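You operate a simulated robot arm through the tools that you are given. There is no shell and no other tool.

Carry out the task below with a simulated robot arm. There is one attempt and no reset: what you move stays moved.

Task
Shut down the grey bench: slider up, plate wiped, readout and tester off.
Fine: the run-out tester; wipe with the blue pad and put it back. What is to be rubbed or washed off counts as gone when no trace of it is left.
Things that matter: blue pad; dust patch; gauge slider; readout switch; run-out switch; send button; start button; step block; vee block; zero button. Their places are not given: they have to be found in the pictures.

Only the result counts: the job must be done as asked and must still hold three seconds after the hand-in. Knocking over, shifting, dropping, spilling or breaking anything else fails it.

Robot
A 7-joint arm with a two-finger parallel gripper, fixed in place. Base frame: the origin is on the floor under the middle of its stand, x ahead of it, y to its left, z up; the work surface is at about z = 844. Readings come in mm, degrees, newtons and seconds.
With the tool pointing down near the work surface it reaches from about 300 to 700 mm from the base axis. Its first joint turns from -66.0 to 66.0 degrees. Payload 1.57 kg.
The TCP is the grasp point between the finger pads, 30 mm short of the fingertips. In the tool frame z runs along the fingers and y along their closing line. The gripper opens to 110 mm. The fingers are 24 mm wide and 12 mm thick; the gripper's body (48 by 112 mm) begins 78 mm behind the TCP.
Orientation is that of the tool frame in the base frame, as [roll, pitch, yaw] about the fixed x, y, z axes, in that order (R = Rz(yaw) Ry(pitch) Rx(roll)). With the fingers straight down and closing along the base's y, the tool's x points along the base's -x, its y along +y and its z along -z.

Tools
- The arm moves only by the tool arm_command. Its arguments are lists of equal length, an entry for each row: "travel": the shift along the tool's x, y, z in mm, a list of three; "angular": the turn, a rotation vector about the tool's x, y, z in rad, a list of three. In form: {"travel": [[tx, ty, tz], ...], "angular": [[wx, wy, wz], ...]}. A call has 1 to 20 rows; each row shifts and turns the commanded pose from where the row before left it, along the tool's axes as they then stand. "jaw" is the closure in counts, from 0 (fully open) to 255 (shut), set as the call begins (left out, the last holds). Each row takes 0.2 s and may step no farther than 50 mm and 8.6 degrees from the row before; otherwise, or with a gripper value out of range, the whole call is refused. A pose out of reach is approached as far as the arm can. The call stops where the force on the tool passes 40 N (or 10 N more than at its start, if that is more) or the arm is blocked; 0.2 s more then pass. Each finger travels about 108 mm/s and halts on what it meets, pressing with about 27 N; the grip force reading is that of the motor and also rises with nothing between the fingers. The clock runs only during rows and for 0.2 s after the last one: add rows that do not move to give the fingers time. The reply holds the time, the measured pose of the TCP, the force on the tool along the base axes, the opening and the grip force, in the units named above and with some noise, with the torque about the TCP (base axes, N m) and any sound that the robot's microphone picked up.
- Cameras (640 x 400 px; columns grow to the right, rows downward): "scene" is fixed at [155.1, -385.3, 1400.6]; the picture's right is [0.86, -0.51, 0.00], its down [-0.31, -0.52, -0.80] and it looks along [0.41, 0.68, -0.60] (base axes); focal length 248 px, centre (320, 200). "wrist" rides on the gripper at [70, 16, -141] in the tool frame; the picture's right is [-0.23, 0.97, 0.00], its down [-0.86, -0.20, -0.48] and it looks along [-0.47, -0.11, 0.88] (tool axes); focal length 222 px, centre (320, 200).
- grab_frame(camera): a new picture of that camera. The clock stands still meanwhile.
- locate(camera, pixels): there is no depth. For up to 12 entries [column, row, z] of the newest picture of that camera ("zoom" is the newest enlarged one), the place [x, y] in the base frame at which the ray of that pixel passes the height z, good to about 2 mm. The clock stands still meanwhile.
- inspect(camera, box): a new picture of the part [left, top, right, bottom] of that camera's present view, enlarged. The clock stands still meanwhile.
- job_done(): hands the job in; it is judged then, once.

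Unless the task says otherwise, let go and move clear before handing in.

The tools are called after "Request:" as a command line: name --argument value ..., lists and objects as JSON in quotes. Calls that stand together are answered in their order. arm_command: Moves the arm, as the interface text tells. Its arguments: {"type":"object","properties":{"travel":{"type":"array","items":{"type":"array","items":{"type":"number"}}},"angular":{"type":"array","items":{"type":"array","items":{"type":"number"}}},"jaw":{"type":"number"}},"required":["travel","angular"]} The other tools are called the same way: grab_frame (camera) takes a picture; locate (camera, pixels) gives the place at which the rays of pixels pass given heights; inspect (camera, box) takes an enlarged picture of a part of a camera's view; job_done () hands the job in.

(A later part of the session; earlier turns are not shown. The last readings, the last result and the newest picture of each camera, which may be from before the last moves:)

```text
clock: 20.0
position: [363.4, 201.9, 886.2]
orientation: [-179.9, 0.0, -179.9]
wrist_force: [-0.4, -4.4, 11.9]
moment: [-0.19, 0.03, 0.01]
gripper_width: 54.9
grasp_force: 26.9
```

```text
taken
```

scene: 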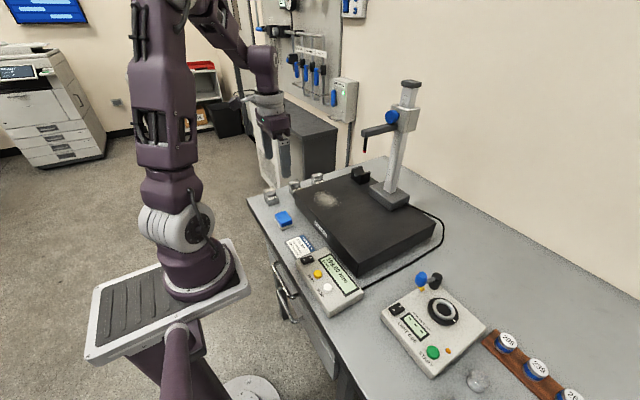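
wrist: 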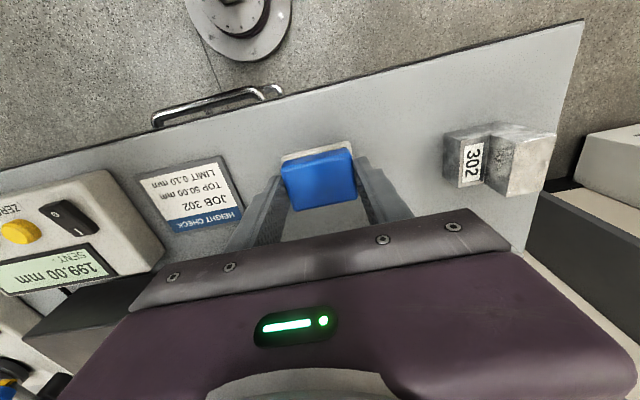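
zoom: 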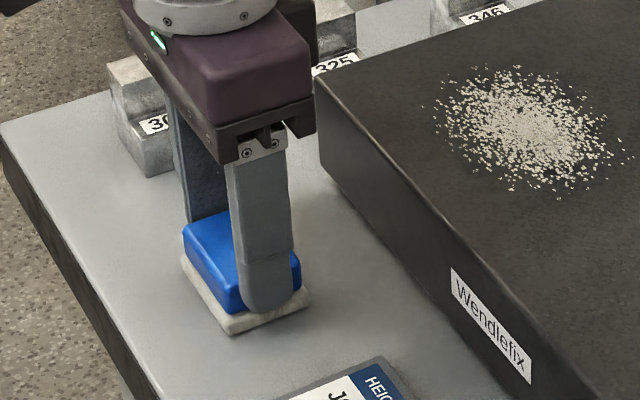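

The pad is held at 54.9 mm width, with its sole about 42 mm below the TCP; home is (363,201.5). I'll lift it 100 mm and look.

Request:
arm_command --travel '[[0, 0, -5], [0, 0, -30], [0, 0, -40], [0, 0, -25], [0, 0, 0]]' --angular '[[0, 0, 0], [0, 0, 0], [0, 0, 0], [0, 0, 0], [0, 0, 0]]'

Request:
inspect --camera "scene" --box '[240, 150, 340, 240]'

Request:
grab_frame --camera "wrist"

```text
clock: 21.2
position: [362.6, 203.7, 984.3]
orientation: [-180.0, 0.1, -179.8]
wrist_force: [-0.4, -0.4, -1.2]
moment: [-0.01, 0.0, 0.0]
gripper_width: 54.6
grasp_force: 27.1
```

```text
4.44 times, centred on (290, 195) of scene
```

zoom: 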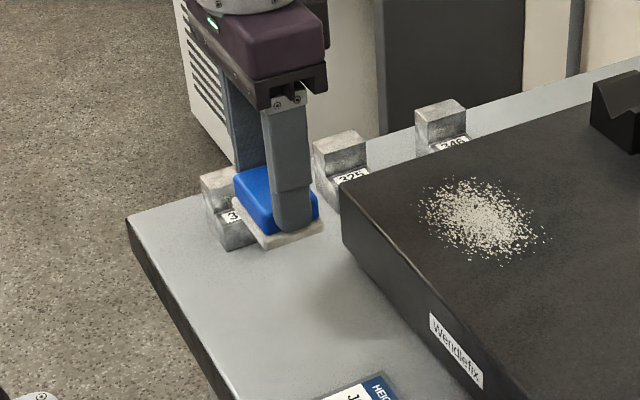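

```text
taken
```

wrist: 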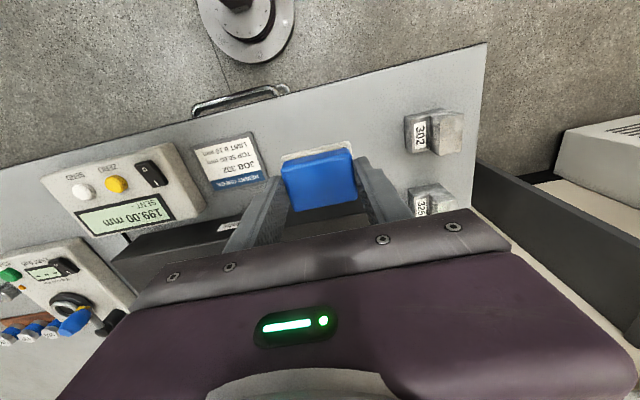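

The pad is securely held. I'll carry it over the plate to the near-left corner of the dust at about (470,212), keeping the sole 30 mm above the plate, then descend towards contact.

Request:
arm_command --travel '[[-36, 3, 0], [-36, 3, 0], [-36, 3, 0], [0, 0, 0], [0, 0, 14], [0, 0, 8], [0, 0, 3], [0, 0, 0]]' --angular '[[0, 0, 0], [0, 0, 0], [0, 0, 0], [0, 0, 0], [0, 0, 0], [0, 0, 0], [0, 0, 0], [0, 0, 0]]'

Request:
inspect --camera "scene" --box '[270, 150, 380, 240]'

```text
clock: 23.0
position: [470.3, 210.0, 960.3]
orientation: [-180.0, 0.1, 180.0]
wrist_force: [-0.4, 0.9, 0.0]
moment: [0.0, -0.01, -0.01]
gripper_width: 55.1
grasp_force: 27.1
```

```text
4.44 times, centred on (325, 195) of scene
```

zoom: 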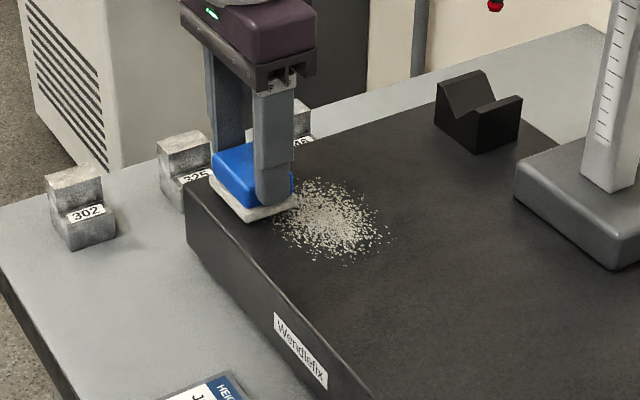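

No contact yet at z=960, with the sole just above the plate. I'll step down in 1.5 mm increments to find contact.

Request:
arm_command --travel '[[0, 0, 2], [0, 0, 1.5], [0, 0, 1.5], [0, 0, 1.5], [0, 0, 0]]' --angular '[[0, 0, 0], [0, 0, 0], [0, 0, 0], [0, 0, 0], [0, 0, 0]]'

```text
clock: 24.2
position: [470.6, 211.9, 955.6]
orientation: [180.0, 0.2, -179.9]
wrist_force: [-1.8, -1.6, 23.0]
moment: [-0.07, 0.12, -0.01]
gripper_width: 55.1
grasp_force: 27.2
```

Contact at 23 N. I'll ease up about 1.5 mm and wipe along −y at x≈470.

Request:
arm_command --travel '[[0, 0, -1.5], [0, -12, 0], [0, -12, 0], [0, -12, 0], [0, -12, 0], [0, -12, 0], [0, -12, 0], [0, -10, 0], [0, 0, 0]]' --angular '[[0, 0, 0], [0, 0, 0], [0, 0, 0], [0, 0, 0], [0, 0, 0], [0, 0, 0], [0, 0, 0], [0, 0, 0], [0, 0, 0]]'

Request:
inspect --camera "scene" --box '[270, 150, 380, 240]'

```text
clock: 26.2
position: [470.2, 130.4, 955.1]
orientation: [-180.0, 0.0, -180.0]
wrist_force: [0.2, 0.2, -0.2]
moment: [0.02, -0.01, -0.04]
gripper_width: 55.1
grasp_force: 27.1
```

```text
4.44 times, centred on (325, 195) of scene
```

zoom: 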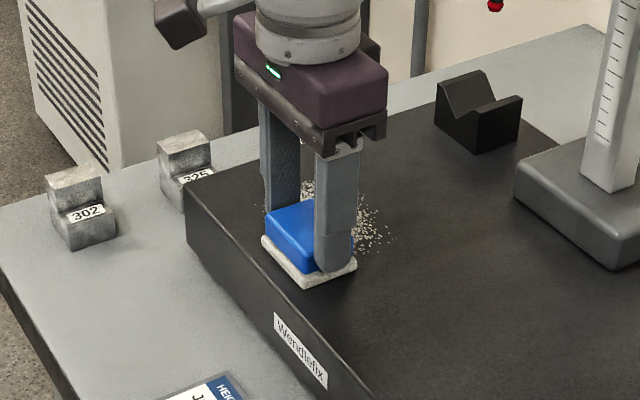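

The force has fallen to about 0, so the sole is just grazing, though the near strip looks cleaner. I'll lower 1 mm and read the force.

Request:
arm_command --travel '[[0, 0, 0.8], [0, 0, 0]]' --angular '[[0, 0, 0], [0, 0, 0]]'

```text
clock: 26.8
position: [470.1, 131.2, 956.7]
orientation: [179.9, 0.1, -180.0]
wrist_force: [-3.2, 0.1, 22.4]
moment: [0.0, 0.14, 0.02]
gripper_width: 55.2
grasp_force: 27.5
```

That's 22 N for 0.8 mm, so it's stiff. I'll back off 0.4 mm and wipe back along +y at the same x, then check the force.

Request:
arm_command --travel '[[0, 0, -0.4], [0, 12, 0], [0, 12, 0], [0, 12, 0], [0, 12, 0], [0, 12, 0], [0, 12, 0], [0, 10, 0], [0, 0, 0]]' --angular '[[0, 0, 0], [0, 0, 0], [0, 0, 0], [0, 0, 0], [0, 0, 0], [0, 0, 0], [0, 0, 0], [0, 0, 0], [0, 0, 0]]'

Request:
inspect --camera "scene" --box '[270, 150, 380, 240]'

```text
clock: 28.8
position: [470.0, 211.4, 956.0]
orientation: [179.9, 0.0, -179.8]
wrist_force: [0.0, -0.6, -0.6]
moment: [0.0, 0.02, -0.05]
gripper_width: 54.8
grasp_force: 26.8
```

```text
4.44 times, centred on (325, 195) of scene
```

zoom: 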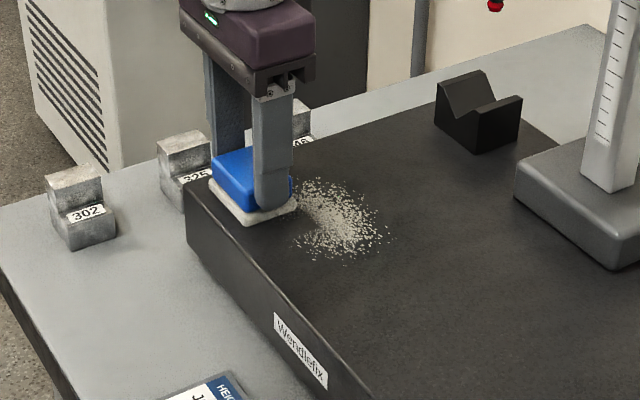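

The first strip has been wiped clean, but contact is light again at this end. I'll press down 0.5 mm here, check the force, and locate the remaining dust.

Request:
arm_command --travel '[[0, 0, 0.6], [0, 0, 0]]' --angular '[[0, 0, 0], [0, 0, 0]]'

Request:
locate --camera "zoom" --pixels '[[295, 240, 912], [345, 260, 912], [395, 232, 912], [350, 185, 912], [310, 178, 912], [320, 210, 912], [290, 255, 912]]'

```text
clock: 29.4
position: [470.6, 212.1, 954.6]
orientation: [180.0, 0.2, -180.0]
wrist_force: [-2.5, 0.8, 11.0]
moment: [-0.05, 0.13, 0.01]
gripper_width: 55.1
grasp_force: 26.7
```

```text
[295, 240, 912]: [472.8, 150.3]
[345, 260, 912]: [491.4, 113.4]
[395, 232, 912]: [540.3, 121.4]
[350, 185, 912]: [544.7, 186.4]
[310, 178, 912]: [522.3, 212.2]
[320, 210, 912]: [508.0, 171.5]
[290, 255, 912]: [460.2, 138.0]
```

Now 11 N. Some dust remains within the first strip near (473,150), where the contact faded. I'll wipe along −y at x≈480 in shorter runs and watch the force.

Request:
arm_command --travel '[[-8, 0, 0], [0, -10, 0], [0, -10, 0], [0, -10, 0], [0, -10, 0]]' --angular '[[0, 0, 0], [0, 0, 0], [0, 0, 0], [0, 0, 0], [0, 0, 0]]'

Request:
inspect --camera "scene" --box '[270, 150, 380, 240]'

```text
clock: 30.6
position: [476.8, 171.9, 954.0]
orientation: [179.9, 0.0, -179.8]
wrist_force: [0.7, 4.0, 7.9]
moment: [0.22, -0.14, 0.05]
gripper_width: 55.0
grasp_force: 26.2
```

```text
4.44 times, centred on (325, 195) of scene
```

zoom: 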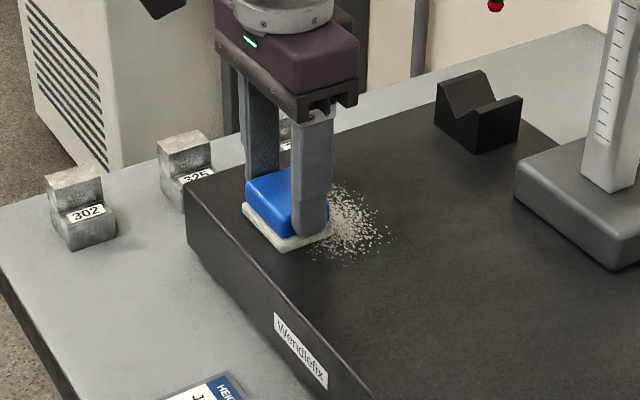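

Wiping well at about 8 N with 4 N drag. I'll continue to y≈128.

Request:
arm_command --travel '[[0, -10, 0.1], [0, -10, 0], [0, -10, 0.1], [0, -10, 0], [0, -4, 0]]' --angular '[[0, 0, 0], [0, 0, 0], [0, 0, 0], [0, 0, 0], [0, 0, 0]]'

Request:
inspect --camera "scene" --box '[270, 150, 380, 240]'

```text
clock: 31.8
position: [477.6, 127.4, 955.9]
orientation: [180.0, 0.1, 180.0]
wrist_force: [0.2, 5.5, 15.8]
moment: [0.17, -0.04, -0.01]
gripper_width: 54.9
grasp_force: 27.1
```

```text
4.44 times, centred on (325, 195) of scene
```

zoom: 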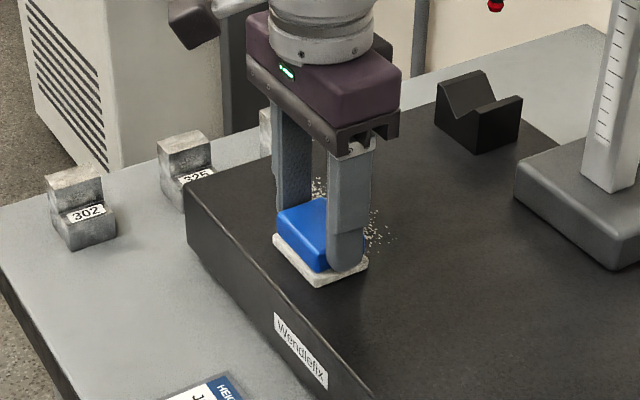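

Good, 16 N here. Next strip: shift to x≈503 and wipe along +y.

Request:
arm_command --travel '[[-12.5, 0, -0.1], [-12.5, 0, 0], [0, 10, 0], [0, 10, 0], [0, 10, 0], [0, 10, 0]]' --angular '[[0, 0, 0], [0, 0, 0], [0, 0, 0], [0, 0, 0], [0, 0, 0], [0, 0, 0]]'

Request:
inspect --camera "scene" --box '[270, 150, 380, 240]'

```text
clock: 33.2
position: [501.8, 167.0, 953.9]
orientation: [-179.9, -0.1, 179.9]
wrist_force: [-0.5, -2.2, 5.6]
moment: [-0.11, -0.06, -0.04]
gripper_width: 55.1
grasp_force: 27.3
```

```text
4.44 times, centred on (325, 195) of scene
```

zoom: 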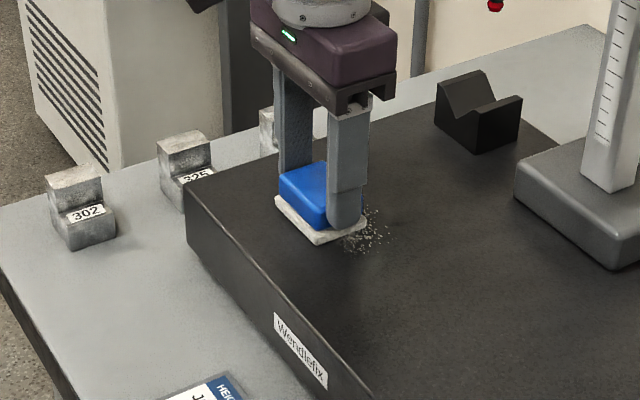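

Most of it is gone; a faint residue remains at zoom (355,240). I'll continue along +y with slightly more pressure.

Request:
arm_command --travel '[[0, 10, 0.2], [0, 10, 0], [0, 10, 0], [0, 10, 0], [0, 5, 0]]' --angular '[[0, 0, 0], [0, 0, 0], [0, 0, 0], [0, 0, 0], [0, 0, 0]]'

Request:
inspect --camera "scene" --box '[270, 150, 380, 240]'

Request:
locate --camera "zoom" --pixels '[[340, 245, 912], [370, 245, 912], [395, 235, 912], [370, 205, 912], [345, 195, 912]]'

```text
clock: 34.4
position: [503.6, 212.6, 955.8]
orientation: [179.9, 0.0, -179.9]
wrist_force: [0.8, -0.9, -1.1]
moment: [0.01, 0.02, -0.03]
gripper_width: 55.2
grasp_force: 26.8
```

```text
4.44 times, centred on (325, 195) of scene
```

zoom: 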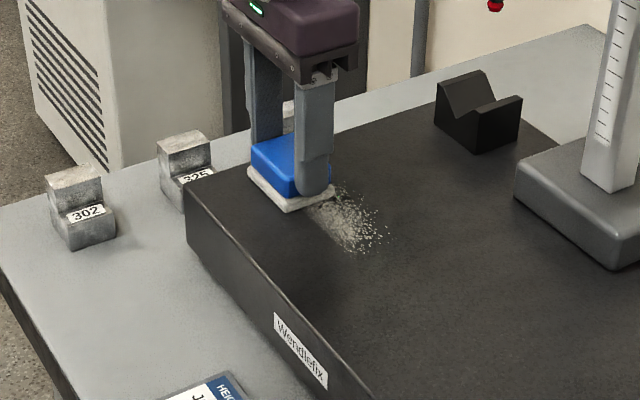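

```text
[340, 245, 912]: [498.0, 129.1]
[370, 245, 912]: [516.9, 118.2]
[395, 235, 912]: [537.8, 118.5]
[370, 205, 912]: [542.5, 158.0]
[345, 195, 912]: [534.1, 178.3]
```

The dust thins with each pass, but contact fades at the y=212 end. I'll lower 0.6 mm here and wipe back along −y at x≈508.

Request:
arm_command --travel '[[0, 0, 0.7], [0, 0, 0]]' --angular '[[0, 0, 0], [0, 0, 0]]'

```text
clock: 35.0
position: [503.0, 210.9, 955.1]
orientation: [180.0, 0.2, -179.9]
wrist_force: [-1.6, 0.0, 14.0]
moment: [-0.12, 0.12, -0.05]
gripper_width: 54.9
grasp_force: 27.0
```

Request:
arm_command --travel '[[0, -10, 0], [0, -10, 0], [0, -10, 0], [0, -10, 0], [0, -10, 0]]' --angular '[[0, 0, 0], [0, 0, 0], [0, 0, 0], [0, 0, 0], [0, 0, 0]]'

Request:
inspect --camera "scene" --box '[270, 150, 380, 240]'

```text
clock: 36.2
position: [503.1, 163.1, 953.5]
orientation: [-180.0, 0.2, -179.9]
wrist_force: [-0.6, 7.5, 22.8]
moment: [0.24, -0.02, 0.0]
gripper_width: 55.1
grasp_force: 26.9
```

```text
4.44 times, centred on (325, 195) of scene
```

zoom: 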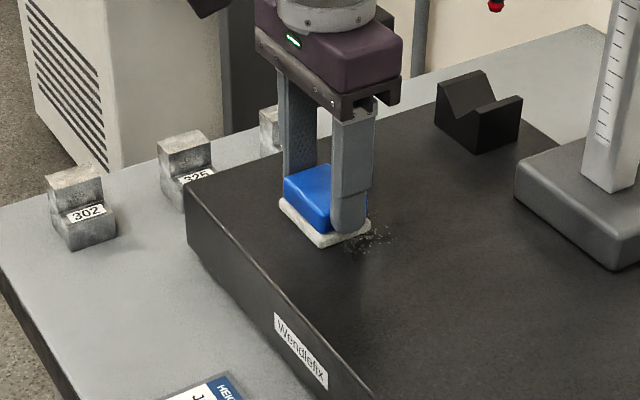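

That pass at 23 N removed much more. I'll continue along −y to y≈128.

Request:
arm_command --travel '[[0, -9, -0.1], [0, -9, 0], [0, -9, -0.1], [0, -8, 0]]' --angular '[[0, 0, 0], [0, 0, 0], [0, 0, 0], [0, 0, 0]]'

Request:
inspect --camera "scene" --box '[270, 150, 380, 240]'

```text
clock: 37.2
position: [501.6, 126.0, 954.1]
orientation: [-179.9, 0.0, -180.0]
wrist_force: [-0.5, 0.8, 2.1]
moment: [0.07, -0.05, 0.0]
gripper_width: 54.8
grasp_force: 26.8
```

```text
4.44 times, centred on (325, 195) of scene
```

zoom: 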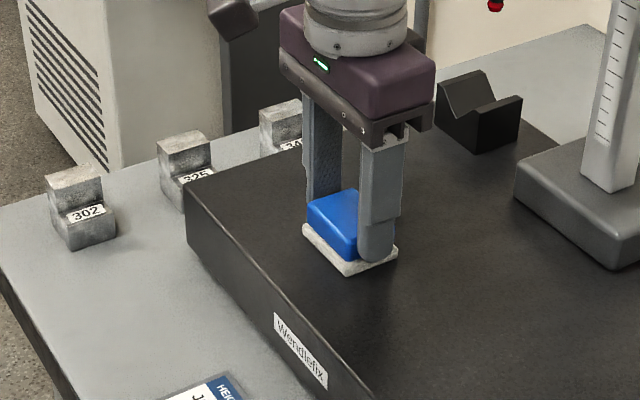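

No dust is visible now outside the pad. I'll shift to x≈528 (y≈135, away from the probe arm) and wipe the far strip along +y with a little more pressure.

Request:
arm_command --travel '[[0, 8, 0.3], [-12.5, 0, 0], [-12.5, 0, 0.2], [0, 0, 0]]' --angular '[[0, 0, 0], [0, 0, 0], [0, 0, 0], [0, 0, 0]]'

Request:
inspect --camera "scene" --box '[270, 150, 380, 240]'

```text
clock: 38.2
position: [527.9, 135.6, 953.3]
orientation: [180.0, 0.0, 180.0]
wrist_force: [-0.5, 0.8, -1.3]
moment: [0.01, -0.02, 0.0]
gripper_width: 55.1
grasp_force: 27.1
```

```text
4.44 times, centred on (325, 195) of scene
```

zoom: 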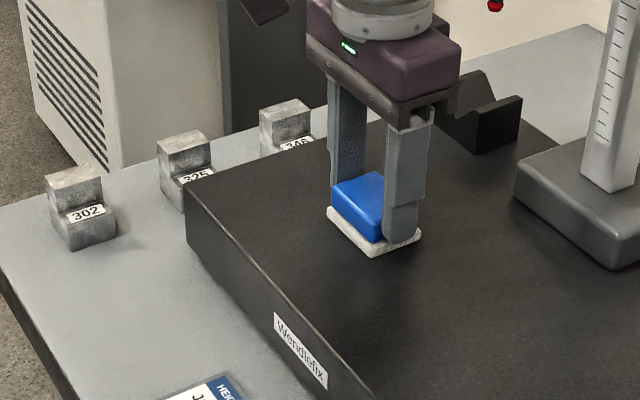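

No contact at this spot (−1 N). I'll lower gently until it presses.

Request:
arm_command --travel '[[0, 0, 0.5], [0, 0, 0]]' --angular '[[0, 0, 0], [0, 0, 0]]'

```text
clock: 38.8
position: [528.1, 135.1, 953.9]
orientation: [-179.9, 0.1, -179.9]
wrist_force: [0.2, 0.2, -0.7]
moment: [-0.02, -0.02, 0.03]
gripper_width: 55.0
grasp_force: 26.9
```

Request:
arm_command --travel '[[0, 0, 0.6], [0, 0, 0]]' --angular '[[0, 0, 0], [0, 0, 0]]'

```text
clock: 39.4
position: [528.5, 135.4, 953.5]
orientation: [180.0, 0.1, 180.0]
wrist_force: [-2.5, -1.9, 9.5]
moment: [-0.09, 0.08, -0.01]
gripper_width: 55.0
grasp_force: 27.4
```

Now 9.5 N. I'll wipe along +y at x≈528.

Request:
arm_command --travel '[[0, 10, 0.1], [0, 10, 0], [0, 10, 0.1], [0, 10, 0]]' --angular '[[0, 0, 0], [0, 0, 0], [0, 0, 0], [0, 0, 0]]'

Request:
inspect --camera "scene" --box '[270, 150, 380, 240]'

```text
clock: 40.4
position: [528.0, 176.5, 953.3]
orientation: [180.0, 0.2, -179.9]
wrist_force: [-0.7, -7.1, 20.5]
moment: [-0.24, 0.1, 0.05]
gripper_width: 55.1
grasp_force: 26.7
```

```text
4.44 times, centred on (325, 195) of scene
```

zoom: 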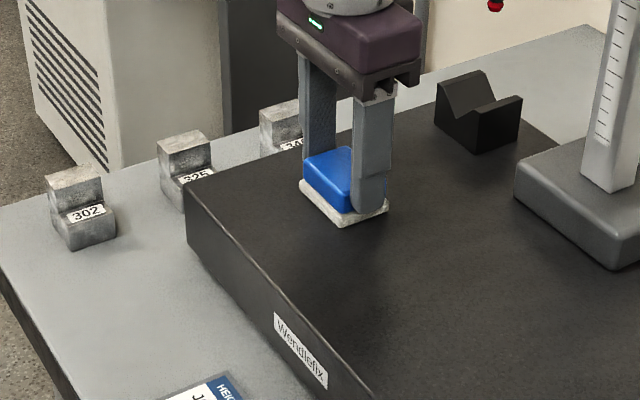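

No dust is visible behind the pad, at 20 N. I'll continue to y≈212, shift to x≈540, and come back.

Request:
arm_command --travel '[[0, 10, 0], [0, 10, 0.1], [0, 10, 0], [0, 6, 0.1], [-6, 0, 0], [-6, 0, 0], [0, -10, 0], [0, -10, 0], [0, -10, 0]]' --angular '[[0, 0, 0], [0, 0, 0], [0, 0, 0], [0, 0, 0], [0, 0, 0], [0, 0, 0], [0, 0, 0], [0, 0, 0], [0, 0, 0]]'

Request:
inspect --camera "scene" --box '[270, 150, 380, 240]'

```text
clock: 42.4
position: [539.3, 182.3, 953.1]
orientation: [179.9, 0.1, -179.8]
wrist_force: [-0.4, 3.8, 8.9]
moment: [0.18, 0.05, -0.04]
gripper_width: 54.8
grasp_force: 26.9
```

```text
4.44 times, centred on (325, 195) of scene
```

zoom: 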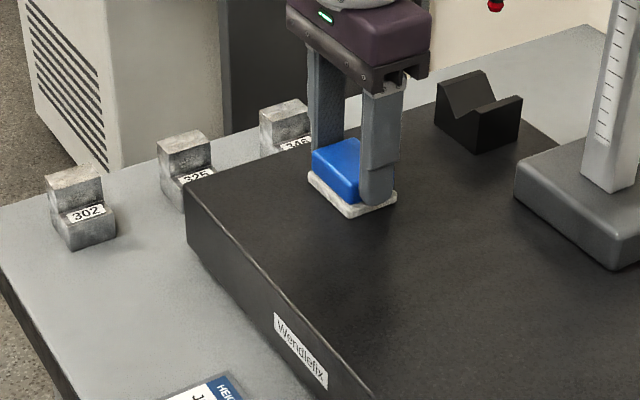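

Still clean. I'll finish the return stroke to y≈138, lift off and inspect the plate from above.

Request:
arm_command --travel '[[0, -10, 0.2], [0, -10, 0], [0, -10, 0.1], [0, -10, 0], [0, -4, 0]]' --angular '[[0, 0, 0], [0, 0, 0], [0, 0, 0], [0, 0, 0], [0, 0, 0]]'

Request:
inspect --camera "scene" --box '[270, 150, 380, 240]'

```text
clock: 43.6
position: [540.5, 136.9, 953.9]
orientation: [179.9, -0.1, -179.9]
wrist_force: [0.4, -0.6, -0.1]
moment: [-0.02, 0.02, 0.0]
gripper_width: 55.0
grasp_force: 27.0
```

```text
4.44 times, centred on (325, 195) of scene
```

zoom: 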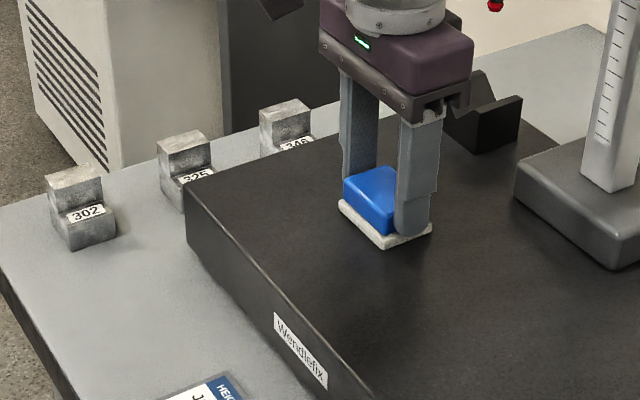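

The plate looks clean, but the last stretch had no pressure. I'll press here again before inspecting.

Request:
arm_command --travel '[[0, 0, 0.6], [0, 0, 0]]' --angular '[[0, 0, 0], [0, 0, 0]]'

```text
clock: 44.2
position: [540.3, 138.7, 953.0]
orientation: [180.0, 0.1, -180.0]
wrist_force: [-1.7, -1.2, 1.2]
moment: [-0.01, 0.05, -0.01]
gripper_width: 54.9
grasp_force: 27.1
```

Request:
arm_command --travel '[[0, 0, 0.5], [0, 10, 0], [0, 10, 0], [0, -10, 0], [0, -10, 0], [0, -4, 0]]' --angular '[[0, 0, 0], [0, 0, 0], [0, 0, 0], [0, 0, 0], [0, 0, 0], [0, 0, 0]]'

```text
clock: 45.6
position: [540.9, 133.5, 951.8]
orientation: [-179.9, 0.2, -179.9]
wrist_force: [0.5, 3.8, 13.6]
moment: [0.2, -0.04, 0.0]
gripper_width: 54.9
grasp_force: 27.0
```

13.6 N of good contact there. I'll lift off, carry the pad back towards its home, and inspect the plate.

Request:
arm_command --travel '[[0, 0, -25], [0, 0, -25], [44, 17, 0], [44, 17, 0], [44, 17, 0], [44, 17, 0], [0, 0, 0]]' --angular '[[0, 0, 0], [0, 0, 0], [0, 0, 0], [0, 0, 0], [0, 0, 0], [0, 0, 0], [0, 0, 0]]'

Request:
inspect --camera "scene" --box '[280, 160, 380, 240]'

Request:
grab_frame --camera "wrist"

Request:
inspect --camera "scene" --box '[300, 180, 350, 220]'

```text
clock: 47.2
position: [364.3, 197.8, 1001.0]
orientation: [-180.0, 0.2, -179.9]
wrist_force: [0.1, 0.2, 0.1]
moment: [0.02, 0.0, 0.0]
gripper_width: 54.7
grasp_force: 26.7
```

```text
5.00 times, centred on (330, 200) of scene
```

zoom: 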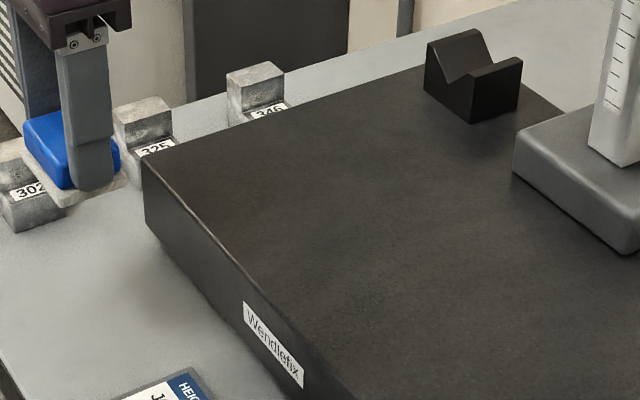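

```text
taken
```

wrist: 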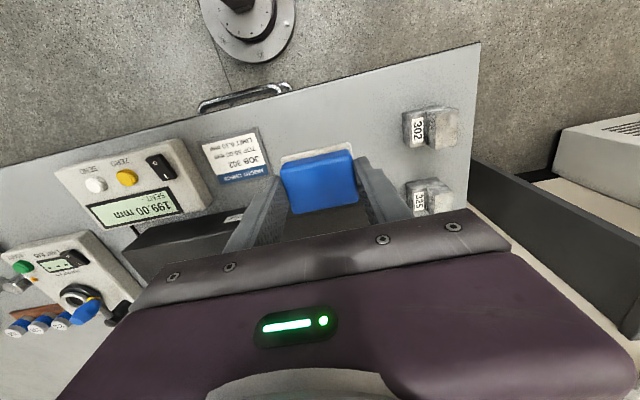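

```text
10.00 times, centred on (325, 200) of scene
```

zoom: 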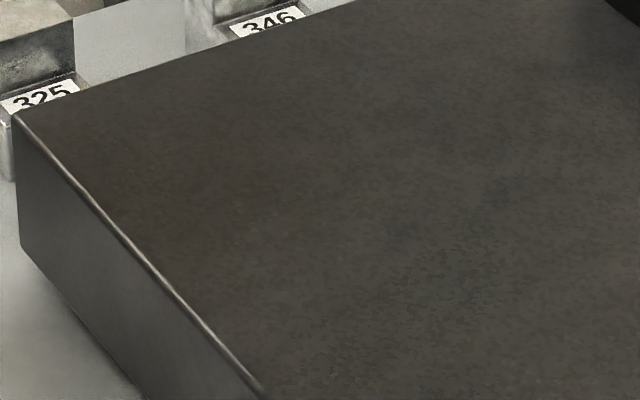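

No dust is visible from the scene camera even at 10×. For a closer check I'll raise the wrist camera over the wiped area, still holding the pad.

Request:
arm_command --travel '[[0, 0, -40], [-34, -8, -32], [-34, -8, -32], [-34, -8, -25], [-34, -8, 0], [0, 0, 0]]' --angular '[[0, 0, 0], [0, 0, 0], [0, 0, 0], [0, 0, 0], [0, 0, 0], [0, 0, 0]]'

Request:
grab_frame --camera "wrist"

Request:
inspect --camera "wrist" --box '[230, 60, 420, 180]'

```text
clock: 48.6
position: [500.1, 166.3, 1129.9]
orientation: [-180.0, 0.0, -179.9]
wrist_force: [0.0, -0.6, -0.9]
moment: [0.03, -0.01, 0.0]
gripper_width: 55.1
grasp_force: 27.2
```

```text
taken
```

wrist: 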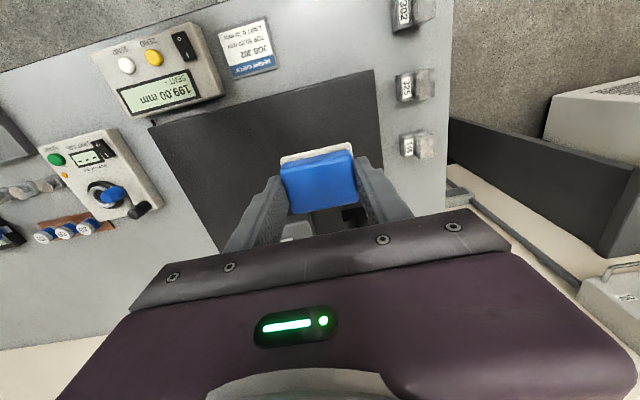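

```text
3.33 times, centred on (325, 120) of wrist
```

zoom: 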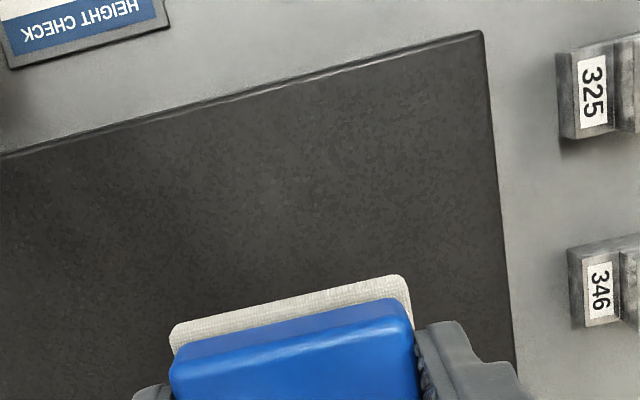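

The wiped area looks clean, though there's a slightly lighter mottling at zoom (270,180). I'll enlarge that further to be sure.

Request:
inspect --camera "wrist" --box '[275, 85, 355, 150]'

Request:
locate --camera "zoom" --pixels '[[320, 200, 912], [100, 100, 912], [550, 100, 912], [320, 380, 912]]'

Request:
inspect --camera "scene" --box '[310, 185, 360, 225]'

```text
6.15 times, centred on (315, 118) of wrist
```

zoom: 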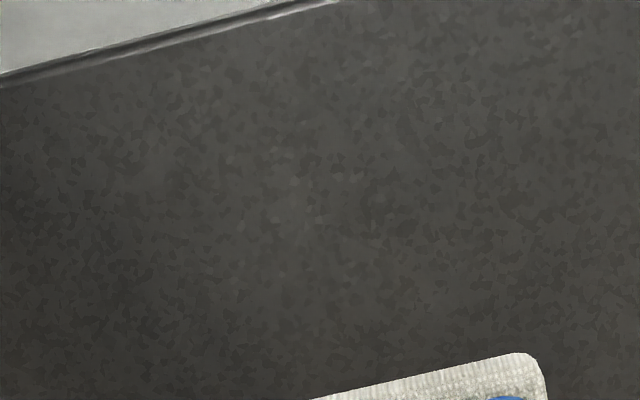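

```text
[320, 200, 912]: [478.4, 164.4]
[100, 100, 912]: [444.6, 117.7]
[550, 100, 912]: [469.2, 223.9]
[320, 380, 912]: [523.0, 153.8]
```

```text
10.00 times, centred on (335, 205) of scene
```

zoom: 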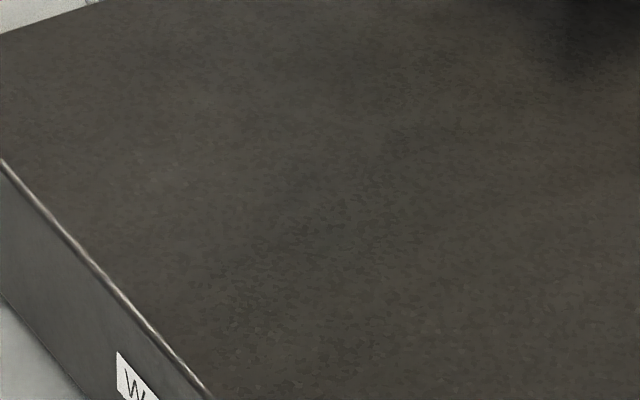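

No specks are left at this zoom. To be safe I'll make one more full pass with steady pressure, starting above (470,210).

Request:
arm_command --travel '[[7.5, 11, 42], [7.5, 11, 42], [7.5, 11, 42], [7.5, 11, 42], [0, 0, 6], [0, 0, 2], [0, 0, 1], [0, 0, 0]]' --angular '[[0, 0, 0], [0, 0, 0], [0, 0, 0], [0, 0, 0], [0, 0, 0], [0, 0, 0], [0, 0, 0], [0, 0, 0]]'

```text
clock: 50.4
position: [469.4, 213.4, 953.1]
orientation: [179.9, 0.1, 179.9]
wrist_force: [-0.2, 0.6, 0.4]
moment: [0.0, -0.02, 0.02]
gripper_width: 55.2
grasp_force: 27.1
```

Request:
arm_command --travel '[[0, 0, 0.8], [0, 0, 0.7], [0, 0, 0]]' --angular '[[0, 0, 0], [0, 0, 0], [0, 0, 0]]'

```text
clock: 51.2
position: [469.5, 213.0, 950.8]
orientation: [180.0, 0.1, 180.0]
wrist_force: [-6.2, -1.7, 22.9]
moment: [-0.06, 0.19, 0.01]
gripper_width: 55.2
grasp_force: 27.1
```

23 N of contact. I'll stroke along −y at x≈470.

Request:
arm_command --travel '[[0, -12, 0], [0, -12, 0], [0, -12, 0], [0, -12, 0], [0, -12, 0], [0, -12, 0], [0, -12, 0]]' --angular '[[0, 0, 0], [0, 0, 0], [0, 0, 0], [0, 0, 0], [0, 0, 0], [0, 0, 0], [0, 0, 0]]'

```text
clock: 52.8
position: [469.1, 129.4, 951.4]
orientation: [-180.0, -0.1, -180.0]
wrist_force: [-0.7, 2.6, 6.5]
moment: [0.19, -0.15, 0.06]
gripper_width: 55.0
grasp_force: 26.7
```

Still 6.5 N at the end. I'll shift to x≈495 and stroke along +y with slightly more pressure.

Request:
arm_command --travel '[[-13, 0, 0.3], [-13, 0, 0.2], [0, 12, 0], [0, 12, 0], [0, 12, 0], [0, 12, 0], [0, 12, 0.1], [0, 12, 0.1], [0, 12, 0]]' --angular '[[0, 0, 0], [0, 0, 0], [0, 0, 0], [0, 0, 0], [0, 0, 0], [0, 0, 0], [0, 0, 0], [0, 0, 0], [0, 0, 0]]'

```text
clock: 54.8
position: [497.1, 213.3, 948.5]
orientation: [180.0, 0.1, -180.0]
wrist_force: [-0.6, -8.6, 23.1]
moment: [-0.25, -0.06, 0.0]
gripper_width: 54.7
grasp_force: 27.3
```

23 N. The pad has crept slightly up in the grip, which is acceptable. I'll shift to x≈522 and stroke along −y without pressing deeper.

Request:
arm_command --travel '[[-13, 0, -0.1], [-13, 0, 0], [0, -12, 0], [0, -12, 0], [0, -12, 0], [0, -12, 0], [0, -12, 0], [0, -12, 0], [0, -6, 0]]' --angular '[[0, 0, 0], [0, 0, 0], [0, 0, 0], [0, 0, 0], [0, 0, 0], [0, 0, 0], [0, 0, 0], [0, 0, 0], [0, 0, 0]]'

```text
clock: 56.8
position: [520.4, 135.5, 951.2]
orientation: [180.0, 0.1, -179.9]
wrist_force: [-0.1, 2.9, 6.6]
moment: [0.16, -0.03, 0.02]
gripper_width: 54.7
grasp_force: 27.1
```

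Still in contact at 6.6 N. Last strip: shift to x≈542 and stroke along +y.

Request:
arm_command --travel '[[-10, 0, 0.3], [-10, 0, 0.1], [0, 12, 0], [0, 12, 0], [0, 12, 0], [0, 12, 0], [0, 12, 0], [0, 12, 0.1], [0, 6, 0]]' --angular '[[0, 0, 0], [0, 0, 0], [0, 0, 0], [0, 0, 0], [0, 0, 0], [0, 0, 0], [0, 0, 0], [0, 0, 0], [0, 0, 0]]'

```text
clock: 58.8
position: [542.6, 213.1, 950.7]
orientation: [179.9, 0.1, 180.0]
wrist_force: [0.0, -4.1, 8.4]
moment: [-0.08, 0.08, 0.0]
gripper_width: 55.2
grasp_force: 27.5
```

The second pass is complete. I'll lift and take the pad back above its home spot at (362.5,201.5).

Request:
arm_command --travel '[[0, 0, -25], [0, 0, -30], [45, -3, 0], [45, -3, 0], [45, -3, 0], [45, -2.5, 0], [0, 0, 0]]' --angular '[[0, 0, 0], [0, 0, 0], [0, 0, 0], [0, 0, 0], [0, 0, 0], [0, 0, 0], [0, 0, 0]]'

Request:
grab_frame --camera "wrist"

Request:
inspect --camera "scene" --box '[250, 150, 380, 240]'

Request:
inspect --camera "scene" --box '[300, 180, 350, 220]'

```text
clock: 60.4
position: [361.1, 202.8, 1005.4]
orientation: [-180.0, 0.1, 180.0]
wrist_force: [0.6, 0.0, 0.0]
moment: [0.01, 0.01, 0.01]
gripper_width: 55.0
grasp_force: 27.1
```

```text
taken
```

wrist: 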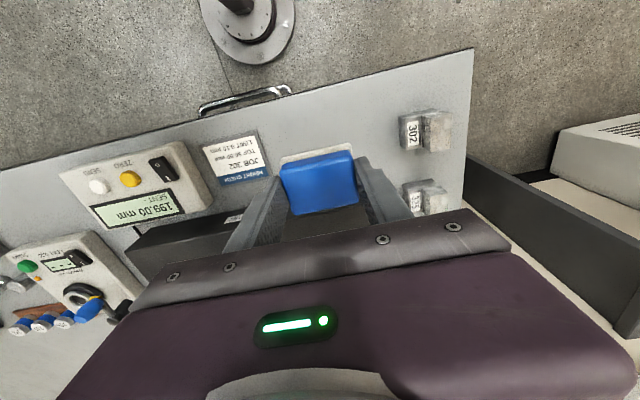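

```text
4.44 times, centred on (315, 195) of scene
```

zoom: 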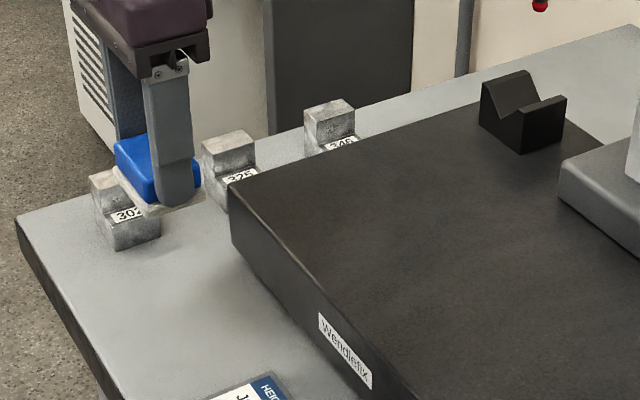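

```text
10.00 times, centred on (325, 200) of scene
```

zoom: 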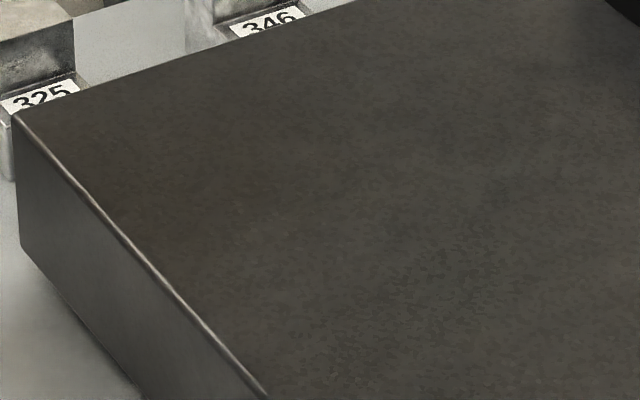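

The plate is clean and the pad sits square in the grip. I'll lower it to just above the bench at its home spot.

Request:
arm_command --travel '[[-1.3, -1, 35], [0, 0, 40], [0, 0, 30], [0, 0, 9], [0, 0, 0]]' --angular '[[0, 0, 0], [0, 0, 0], [0, 0, 0], [0, 0, 0], [0, 0, 0]]'

Request:
inspect --camera "scene" --box '[260, 180, 330, 240]'

```text
clock: 61.6
position: [364.7, 200.1, 891.1]
orientation: [-180.0, 0.1, 180.0]
wrist_force: [0.2, -1.3, 0.0]
moment: [0.02, 0.02, 0.0]
gripper_width: 54.9
grasp_force: 27.2
```

```text
6.67 times, centred on (295, 210) of scene
```

zoom: 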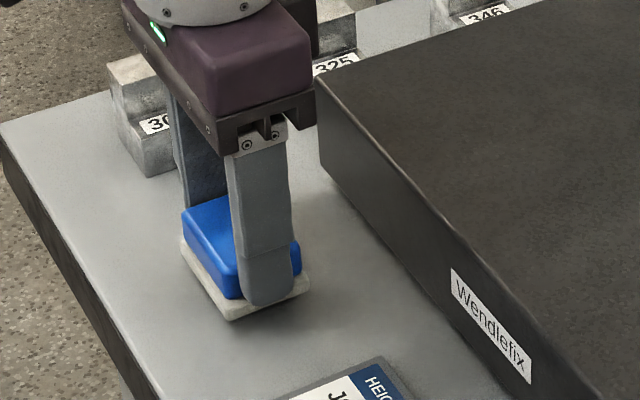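

The sole is a few mm above the bench. I'll step down gently until it touches.

Request:
arm_command --travel '[[0.5, 0.8, 2], [0, 0, 2], [0, 0, 1], [0, 0, 1], [0, 0, 0]]' --angular '[[0, 0, 0], [0, 0, 0], [0, 0, 0], [0, 0, 0], [0, 0, 0]]'

```text
clock: 62.8
position: [362.5, 201.5, 883.8]
orientation: [-180.0, 0.2, -180.0]
wrist_force: [-0.3, 0.0, 0.3]
moment: [0.01, 0.04, 0.02]
gripper_width: 55.0
grasp_force: 27.1
```

Request:
arm_command --travel '[[0, 0, 0.7], [0, 0, 0.7], [0, 0, 0]]' --angular '[[0, 0, 0], [0, 0, 0], [0, 0, 0]]'

```text
clock: 63.6
position: [362.9, 200.8, 885.2]
orientation: [179.9, 0.1, -179.8]
wrist_force: [0.1, 0.4, 0.2]
moment: [-0.04, 0.01, -0.01]
gripper_width: 54.8
grasp_force: 26.7
```

Request:
arm_command --travel '[[0, 0, 0.7], [0, 0, 0.7], [0, 0, 0]]' --angular '[[0, 0, 0], [0, 0, 0], [0, 0, 0]]'

Request:
inspect --camera "scene" --box '[260, 180, 330, 240]'

```text
clock: 64.4
position: [362.7, 202.4, 882.0]
orientation: [180.0, 0.0, 179.8]
wrist_force: [-0.1, 0.6, -0.6]
moment: [0.0, -0.01, -0.05]
gripper_width: 54.9
grasp_force: 27.0
```

```text
6.67 times, centred on (295, 210) of scene
```

zoom: 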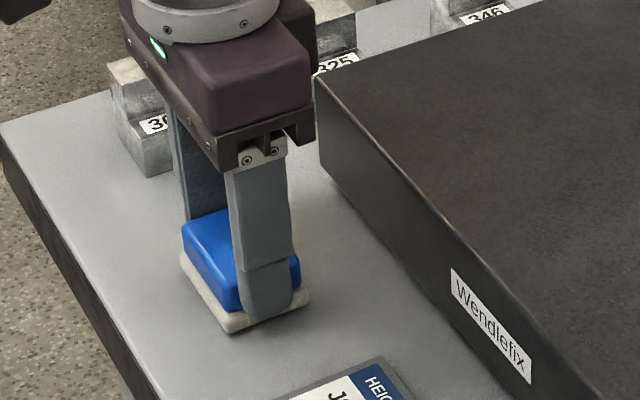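

It looks the same as at pickup, with the sole corner at (231,334). I'll make a couple more small steps to touch.

Request:
arm_command --travel '[[0, 0, 0.7], [0, 0, 0.6], [0, 0, 0]]' --angular '[[0, 0, 0], [0, 0, 0], [0, 0, 0]]'

```text
clock: 65.2
position: [363.2, 201.4, 880.5]
orientation: [-180.0, 0.0, -179.8]
wrist_force: [0.0, -0.2, -0.4]
moment: [-0.02, 0.02, -0.01]
gripper_width: 54.9
grasp_force: 26.9
```

Request:
arm_command --travel '[[0, 0, 0.7], [0, 0, 0.6], [0, 0, 0]]' --angular '[[0, 0, 0], [0, 0, 0], [0, 0, 0]]'

```text
clock: 66.0
position: [362.9, 202.4, 880.9]
orientation: [179.9, 0.0, -180.0]
wrist_force: [-0.9, -0.2, 24.0]
moment: [-0.02, 0.0, -0.01]
gripper_width: 54.9
grasp_force: 26.9
```

The sole is down, with 24 N of contact. I'll ease up 0.7 mm and release to about 75 mm.

Request:
arm_command --travel '[[0, 0, -0.7], [0, 0, 0], [0, 0, 0], [0, 0, 0]]' --angular '[[0, 0, 0], [0, 0, 0], [0, 0, 0], [0, 0, 0]]' --jaw 78

Request:
inspect --camera "scene" --box '[260, 180, 330, 240]'

```text
clock: 67.0
position: [361.8, 202.5, 879.4]
orientation: [-179.9, 0.1, 180.0]
wrist_force: [-0.5, -0.4, -0.2]
moment: [0.0, 0.01, 0.02]
gripper_width: 76.2
grasp_force: 0.1
```

```text
6.67 times, centred on (295, 210) of scene
```

zoom: 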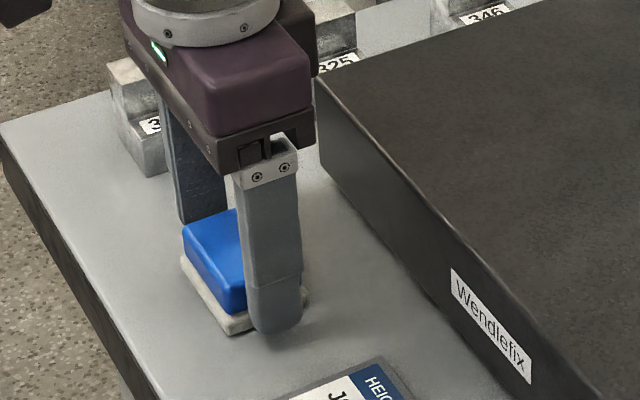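

The pad is released and standing on the bench at its old spot. I'll rise straight up and compare its placement with the original.

Request:
arm_command --travel '[[0, 0, -20], [0, 0, -40], [0, 0, -45], [0, 0, -45], [0, 0, -45], [0, 0, 0]]' --angular '[[0, 0, 0], [0, 0, 0], [0, 0, 0], [0, 0, 0], [0, 0, 0], [0, 0, 0]]'

Request:
inspect --camera "scene" --box '[260, 195, 320, 240]'

Request:
grab_frame --camera "wrist"

Request:
inspect --camera "wrist" --box '[40, 110, 240, 235]'

```text
clock: 68.4
position: [359.8, 202.6, 1077.9]
orientation: [179.9, 0.1, 180.0]
wrist_force: [-0.1, -0.6, 0.1]
moment: [0.0, 0.01, -0.03]
gripper_width: 76.6
grasp_force: 0.1
```

```text
8.89 times, centred on (290, 218) of scene
```

zoom: 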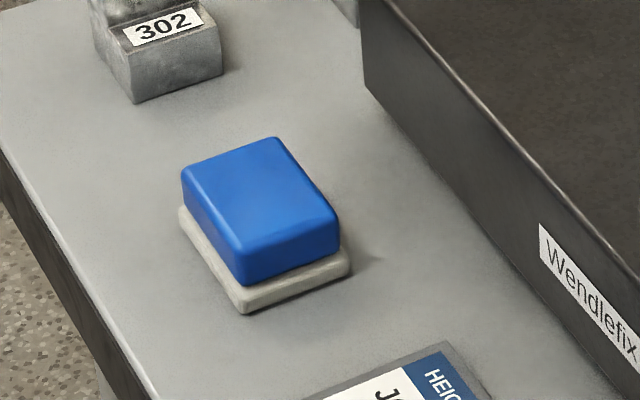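

```text
taken
```

wrist: 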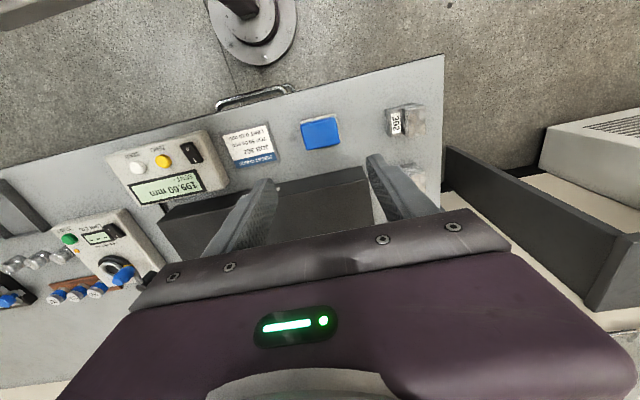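

```text
3.20 times, centred on (140, 172) of wrist
```

zoom: 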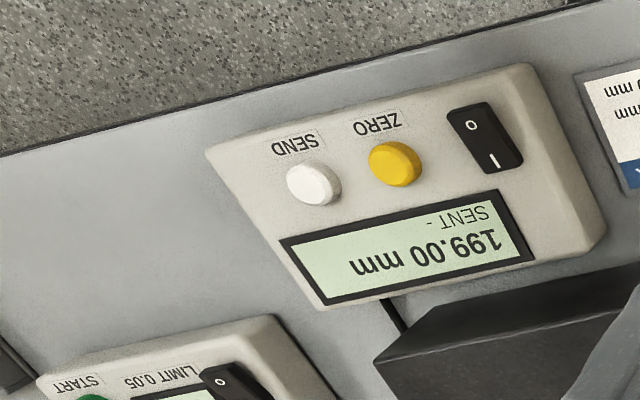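

The pad is back within about 1 mm of its original place. Next is the readout rocker: I'll move closer above it for an accurate position and height.

Request:
inspect --camera "scene" --box '[285, 240, 345, 290]'

Request:
locate --camera "scene" --pixels '[[304.2, 259.5, 880], [310.7, 257, 880], [304.2, 259.5, 870], [310.7, 257, 870]]'

Request:
arm_command --travel '[[0, -45, 0], [0, -45, 0], [0, -45, 0], [0, -45, 0], [0, -22, 0], [0, 0, 0]]' --angular '[[0, 0, 0], [0, 0, 0], [0, 0, 0], [0, 0, 0], [0, 0, 0], [0, 0, 0]]'

Request:
grab_frame --camera "wrist"

```text
8.00 times, centred on (315, 265) of scene
```

zoom: 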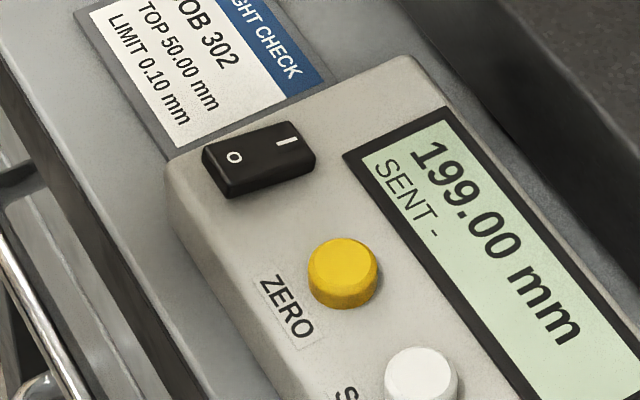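

```text
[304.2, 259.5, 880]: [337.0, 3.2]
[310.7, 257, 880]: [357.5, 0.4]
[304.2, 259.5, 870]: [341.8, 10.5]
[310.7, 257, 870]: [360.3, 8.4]
```

```text
clock: 69.8
position: [361.6, 1.2, 1073.9]
orientation: [-179.9, 0.1, 180.0]
wrist_force: [-0.1, 0.2, 0.4]
moment: [-0.01, 0.0, -0.01]
gripper_width: 76.4
grasp_force: 0.2
```

```text
taken
```

wrist: 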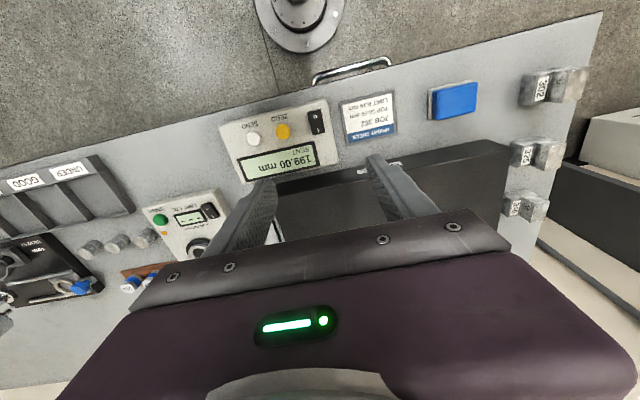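

The rocker is at wrist (315,122). I'll zoom in for its corners.

Request:
inspect --camera "wrist" --box '[240, 90, 350, 160]'

Request:
locate --camera "wrist" --pixels '[[313.5, 117, 884], [316.5, 128, 882], [281, 131, 880], [253, 139, 880]]'

```text
5.71 times, centred on (295, 125) of wrist
```

zoom: 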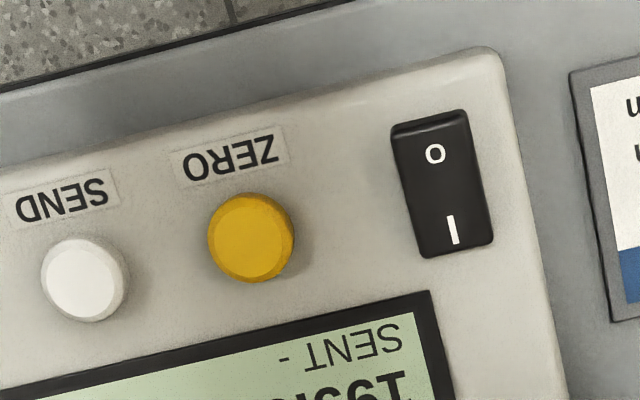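

```text
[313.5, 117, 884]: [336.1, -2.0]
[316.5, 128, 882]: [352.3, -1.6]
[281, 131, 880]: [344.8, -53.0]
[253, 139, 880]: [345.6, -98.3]
```

Request:
locate --camera "zoom" --pixels '[[392, 135, 885], [465, 118, 885], [420, 257, 880], [493, 240, 880], [435, 153, 885], [455, 230, 882], [390, 125, 875], [467, 110, 875], [505, 55, 872], [252, 238, 880]]'

```text
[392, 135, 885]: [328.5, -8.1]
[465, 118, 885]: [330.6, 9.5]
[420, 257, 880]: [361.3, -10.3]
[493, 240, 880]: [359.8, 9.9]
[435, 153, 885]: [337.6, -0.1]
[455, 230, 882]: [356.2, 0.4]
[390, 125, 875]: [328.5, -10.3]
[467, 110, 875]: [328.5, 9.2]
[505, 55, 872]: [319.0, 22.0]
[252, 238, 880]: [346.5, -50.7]
```

The rocker spans x 328–361, y ±10, with its centre at about (345,0); the O half is at x≈329–345 and z≈885. I'll close the fingers and come down over the O end at x≈325, stopping above it.

Request:
arm_command --travel '[[9.2, -0.3, 36], [9.2, -0.3, 36], [9.2, -0.3, 36], [9.2, -0.3, 36], [0, 0, 0], [0, 0, 0]]' --angular '[[0, 0, 0], [0, 0, 0], [0, 0, 0], [0, 0, 0], [0, 0, 0], [0, 0, 0]]' --jaw 255

Request:
inspect --camera "scene" --box '[280, 220, 350, 280]'

Request:
grab_frame --camera "wrist"

```text
clock: 71.2
position: [326.4, -2.0, 930.1]
orientation: [-180.0, 0.1, 180.0]
wrist_force: [0.1, -0.4, 0.0]
moment: [0.0, -0.02, 0.01]
gripper_width: 0.0
grasp_force: 21.0
```

```text
6.67 times, centred on (315, 250) of scene
```

zoom: 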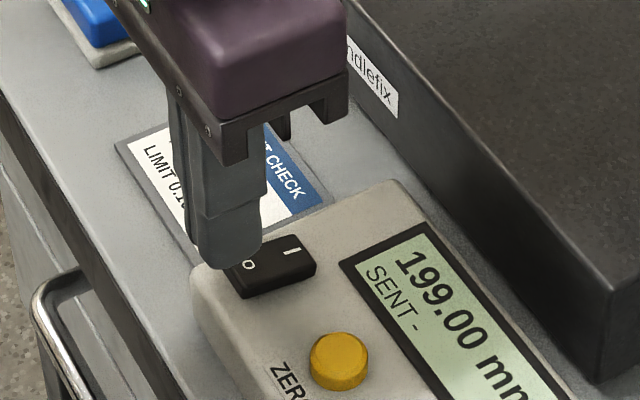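

```text
taken
```

wrist: 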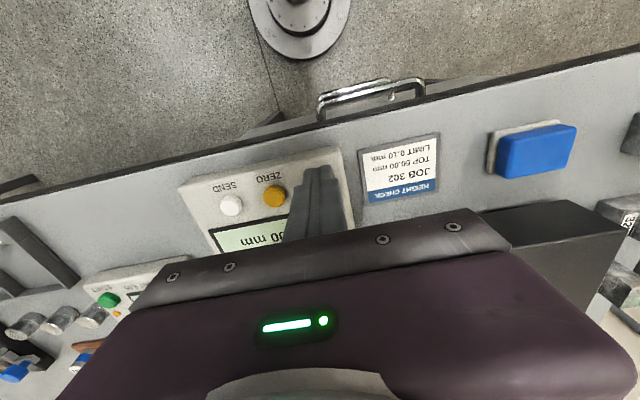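

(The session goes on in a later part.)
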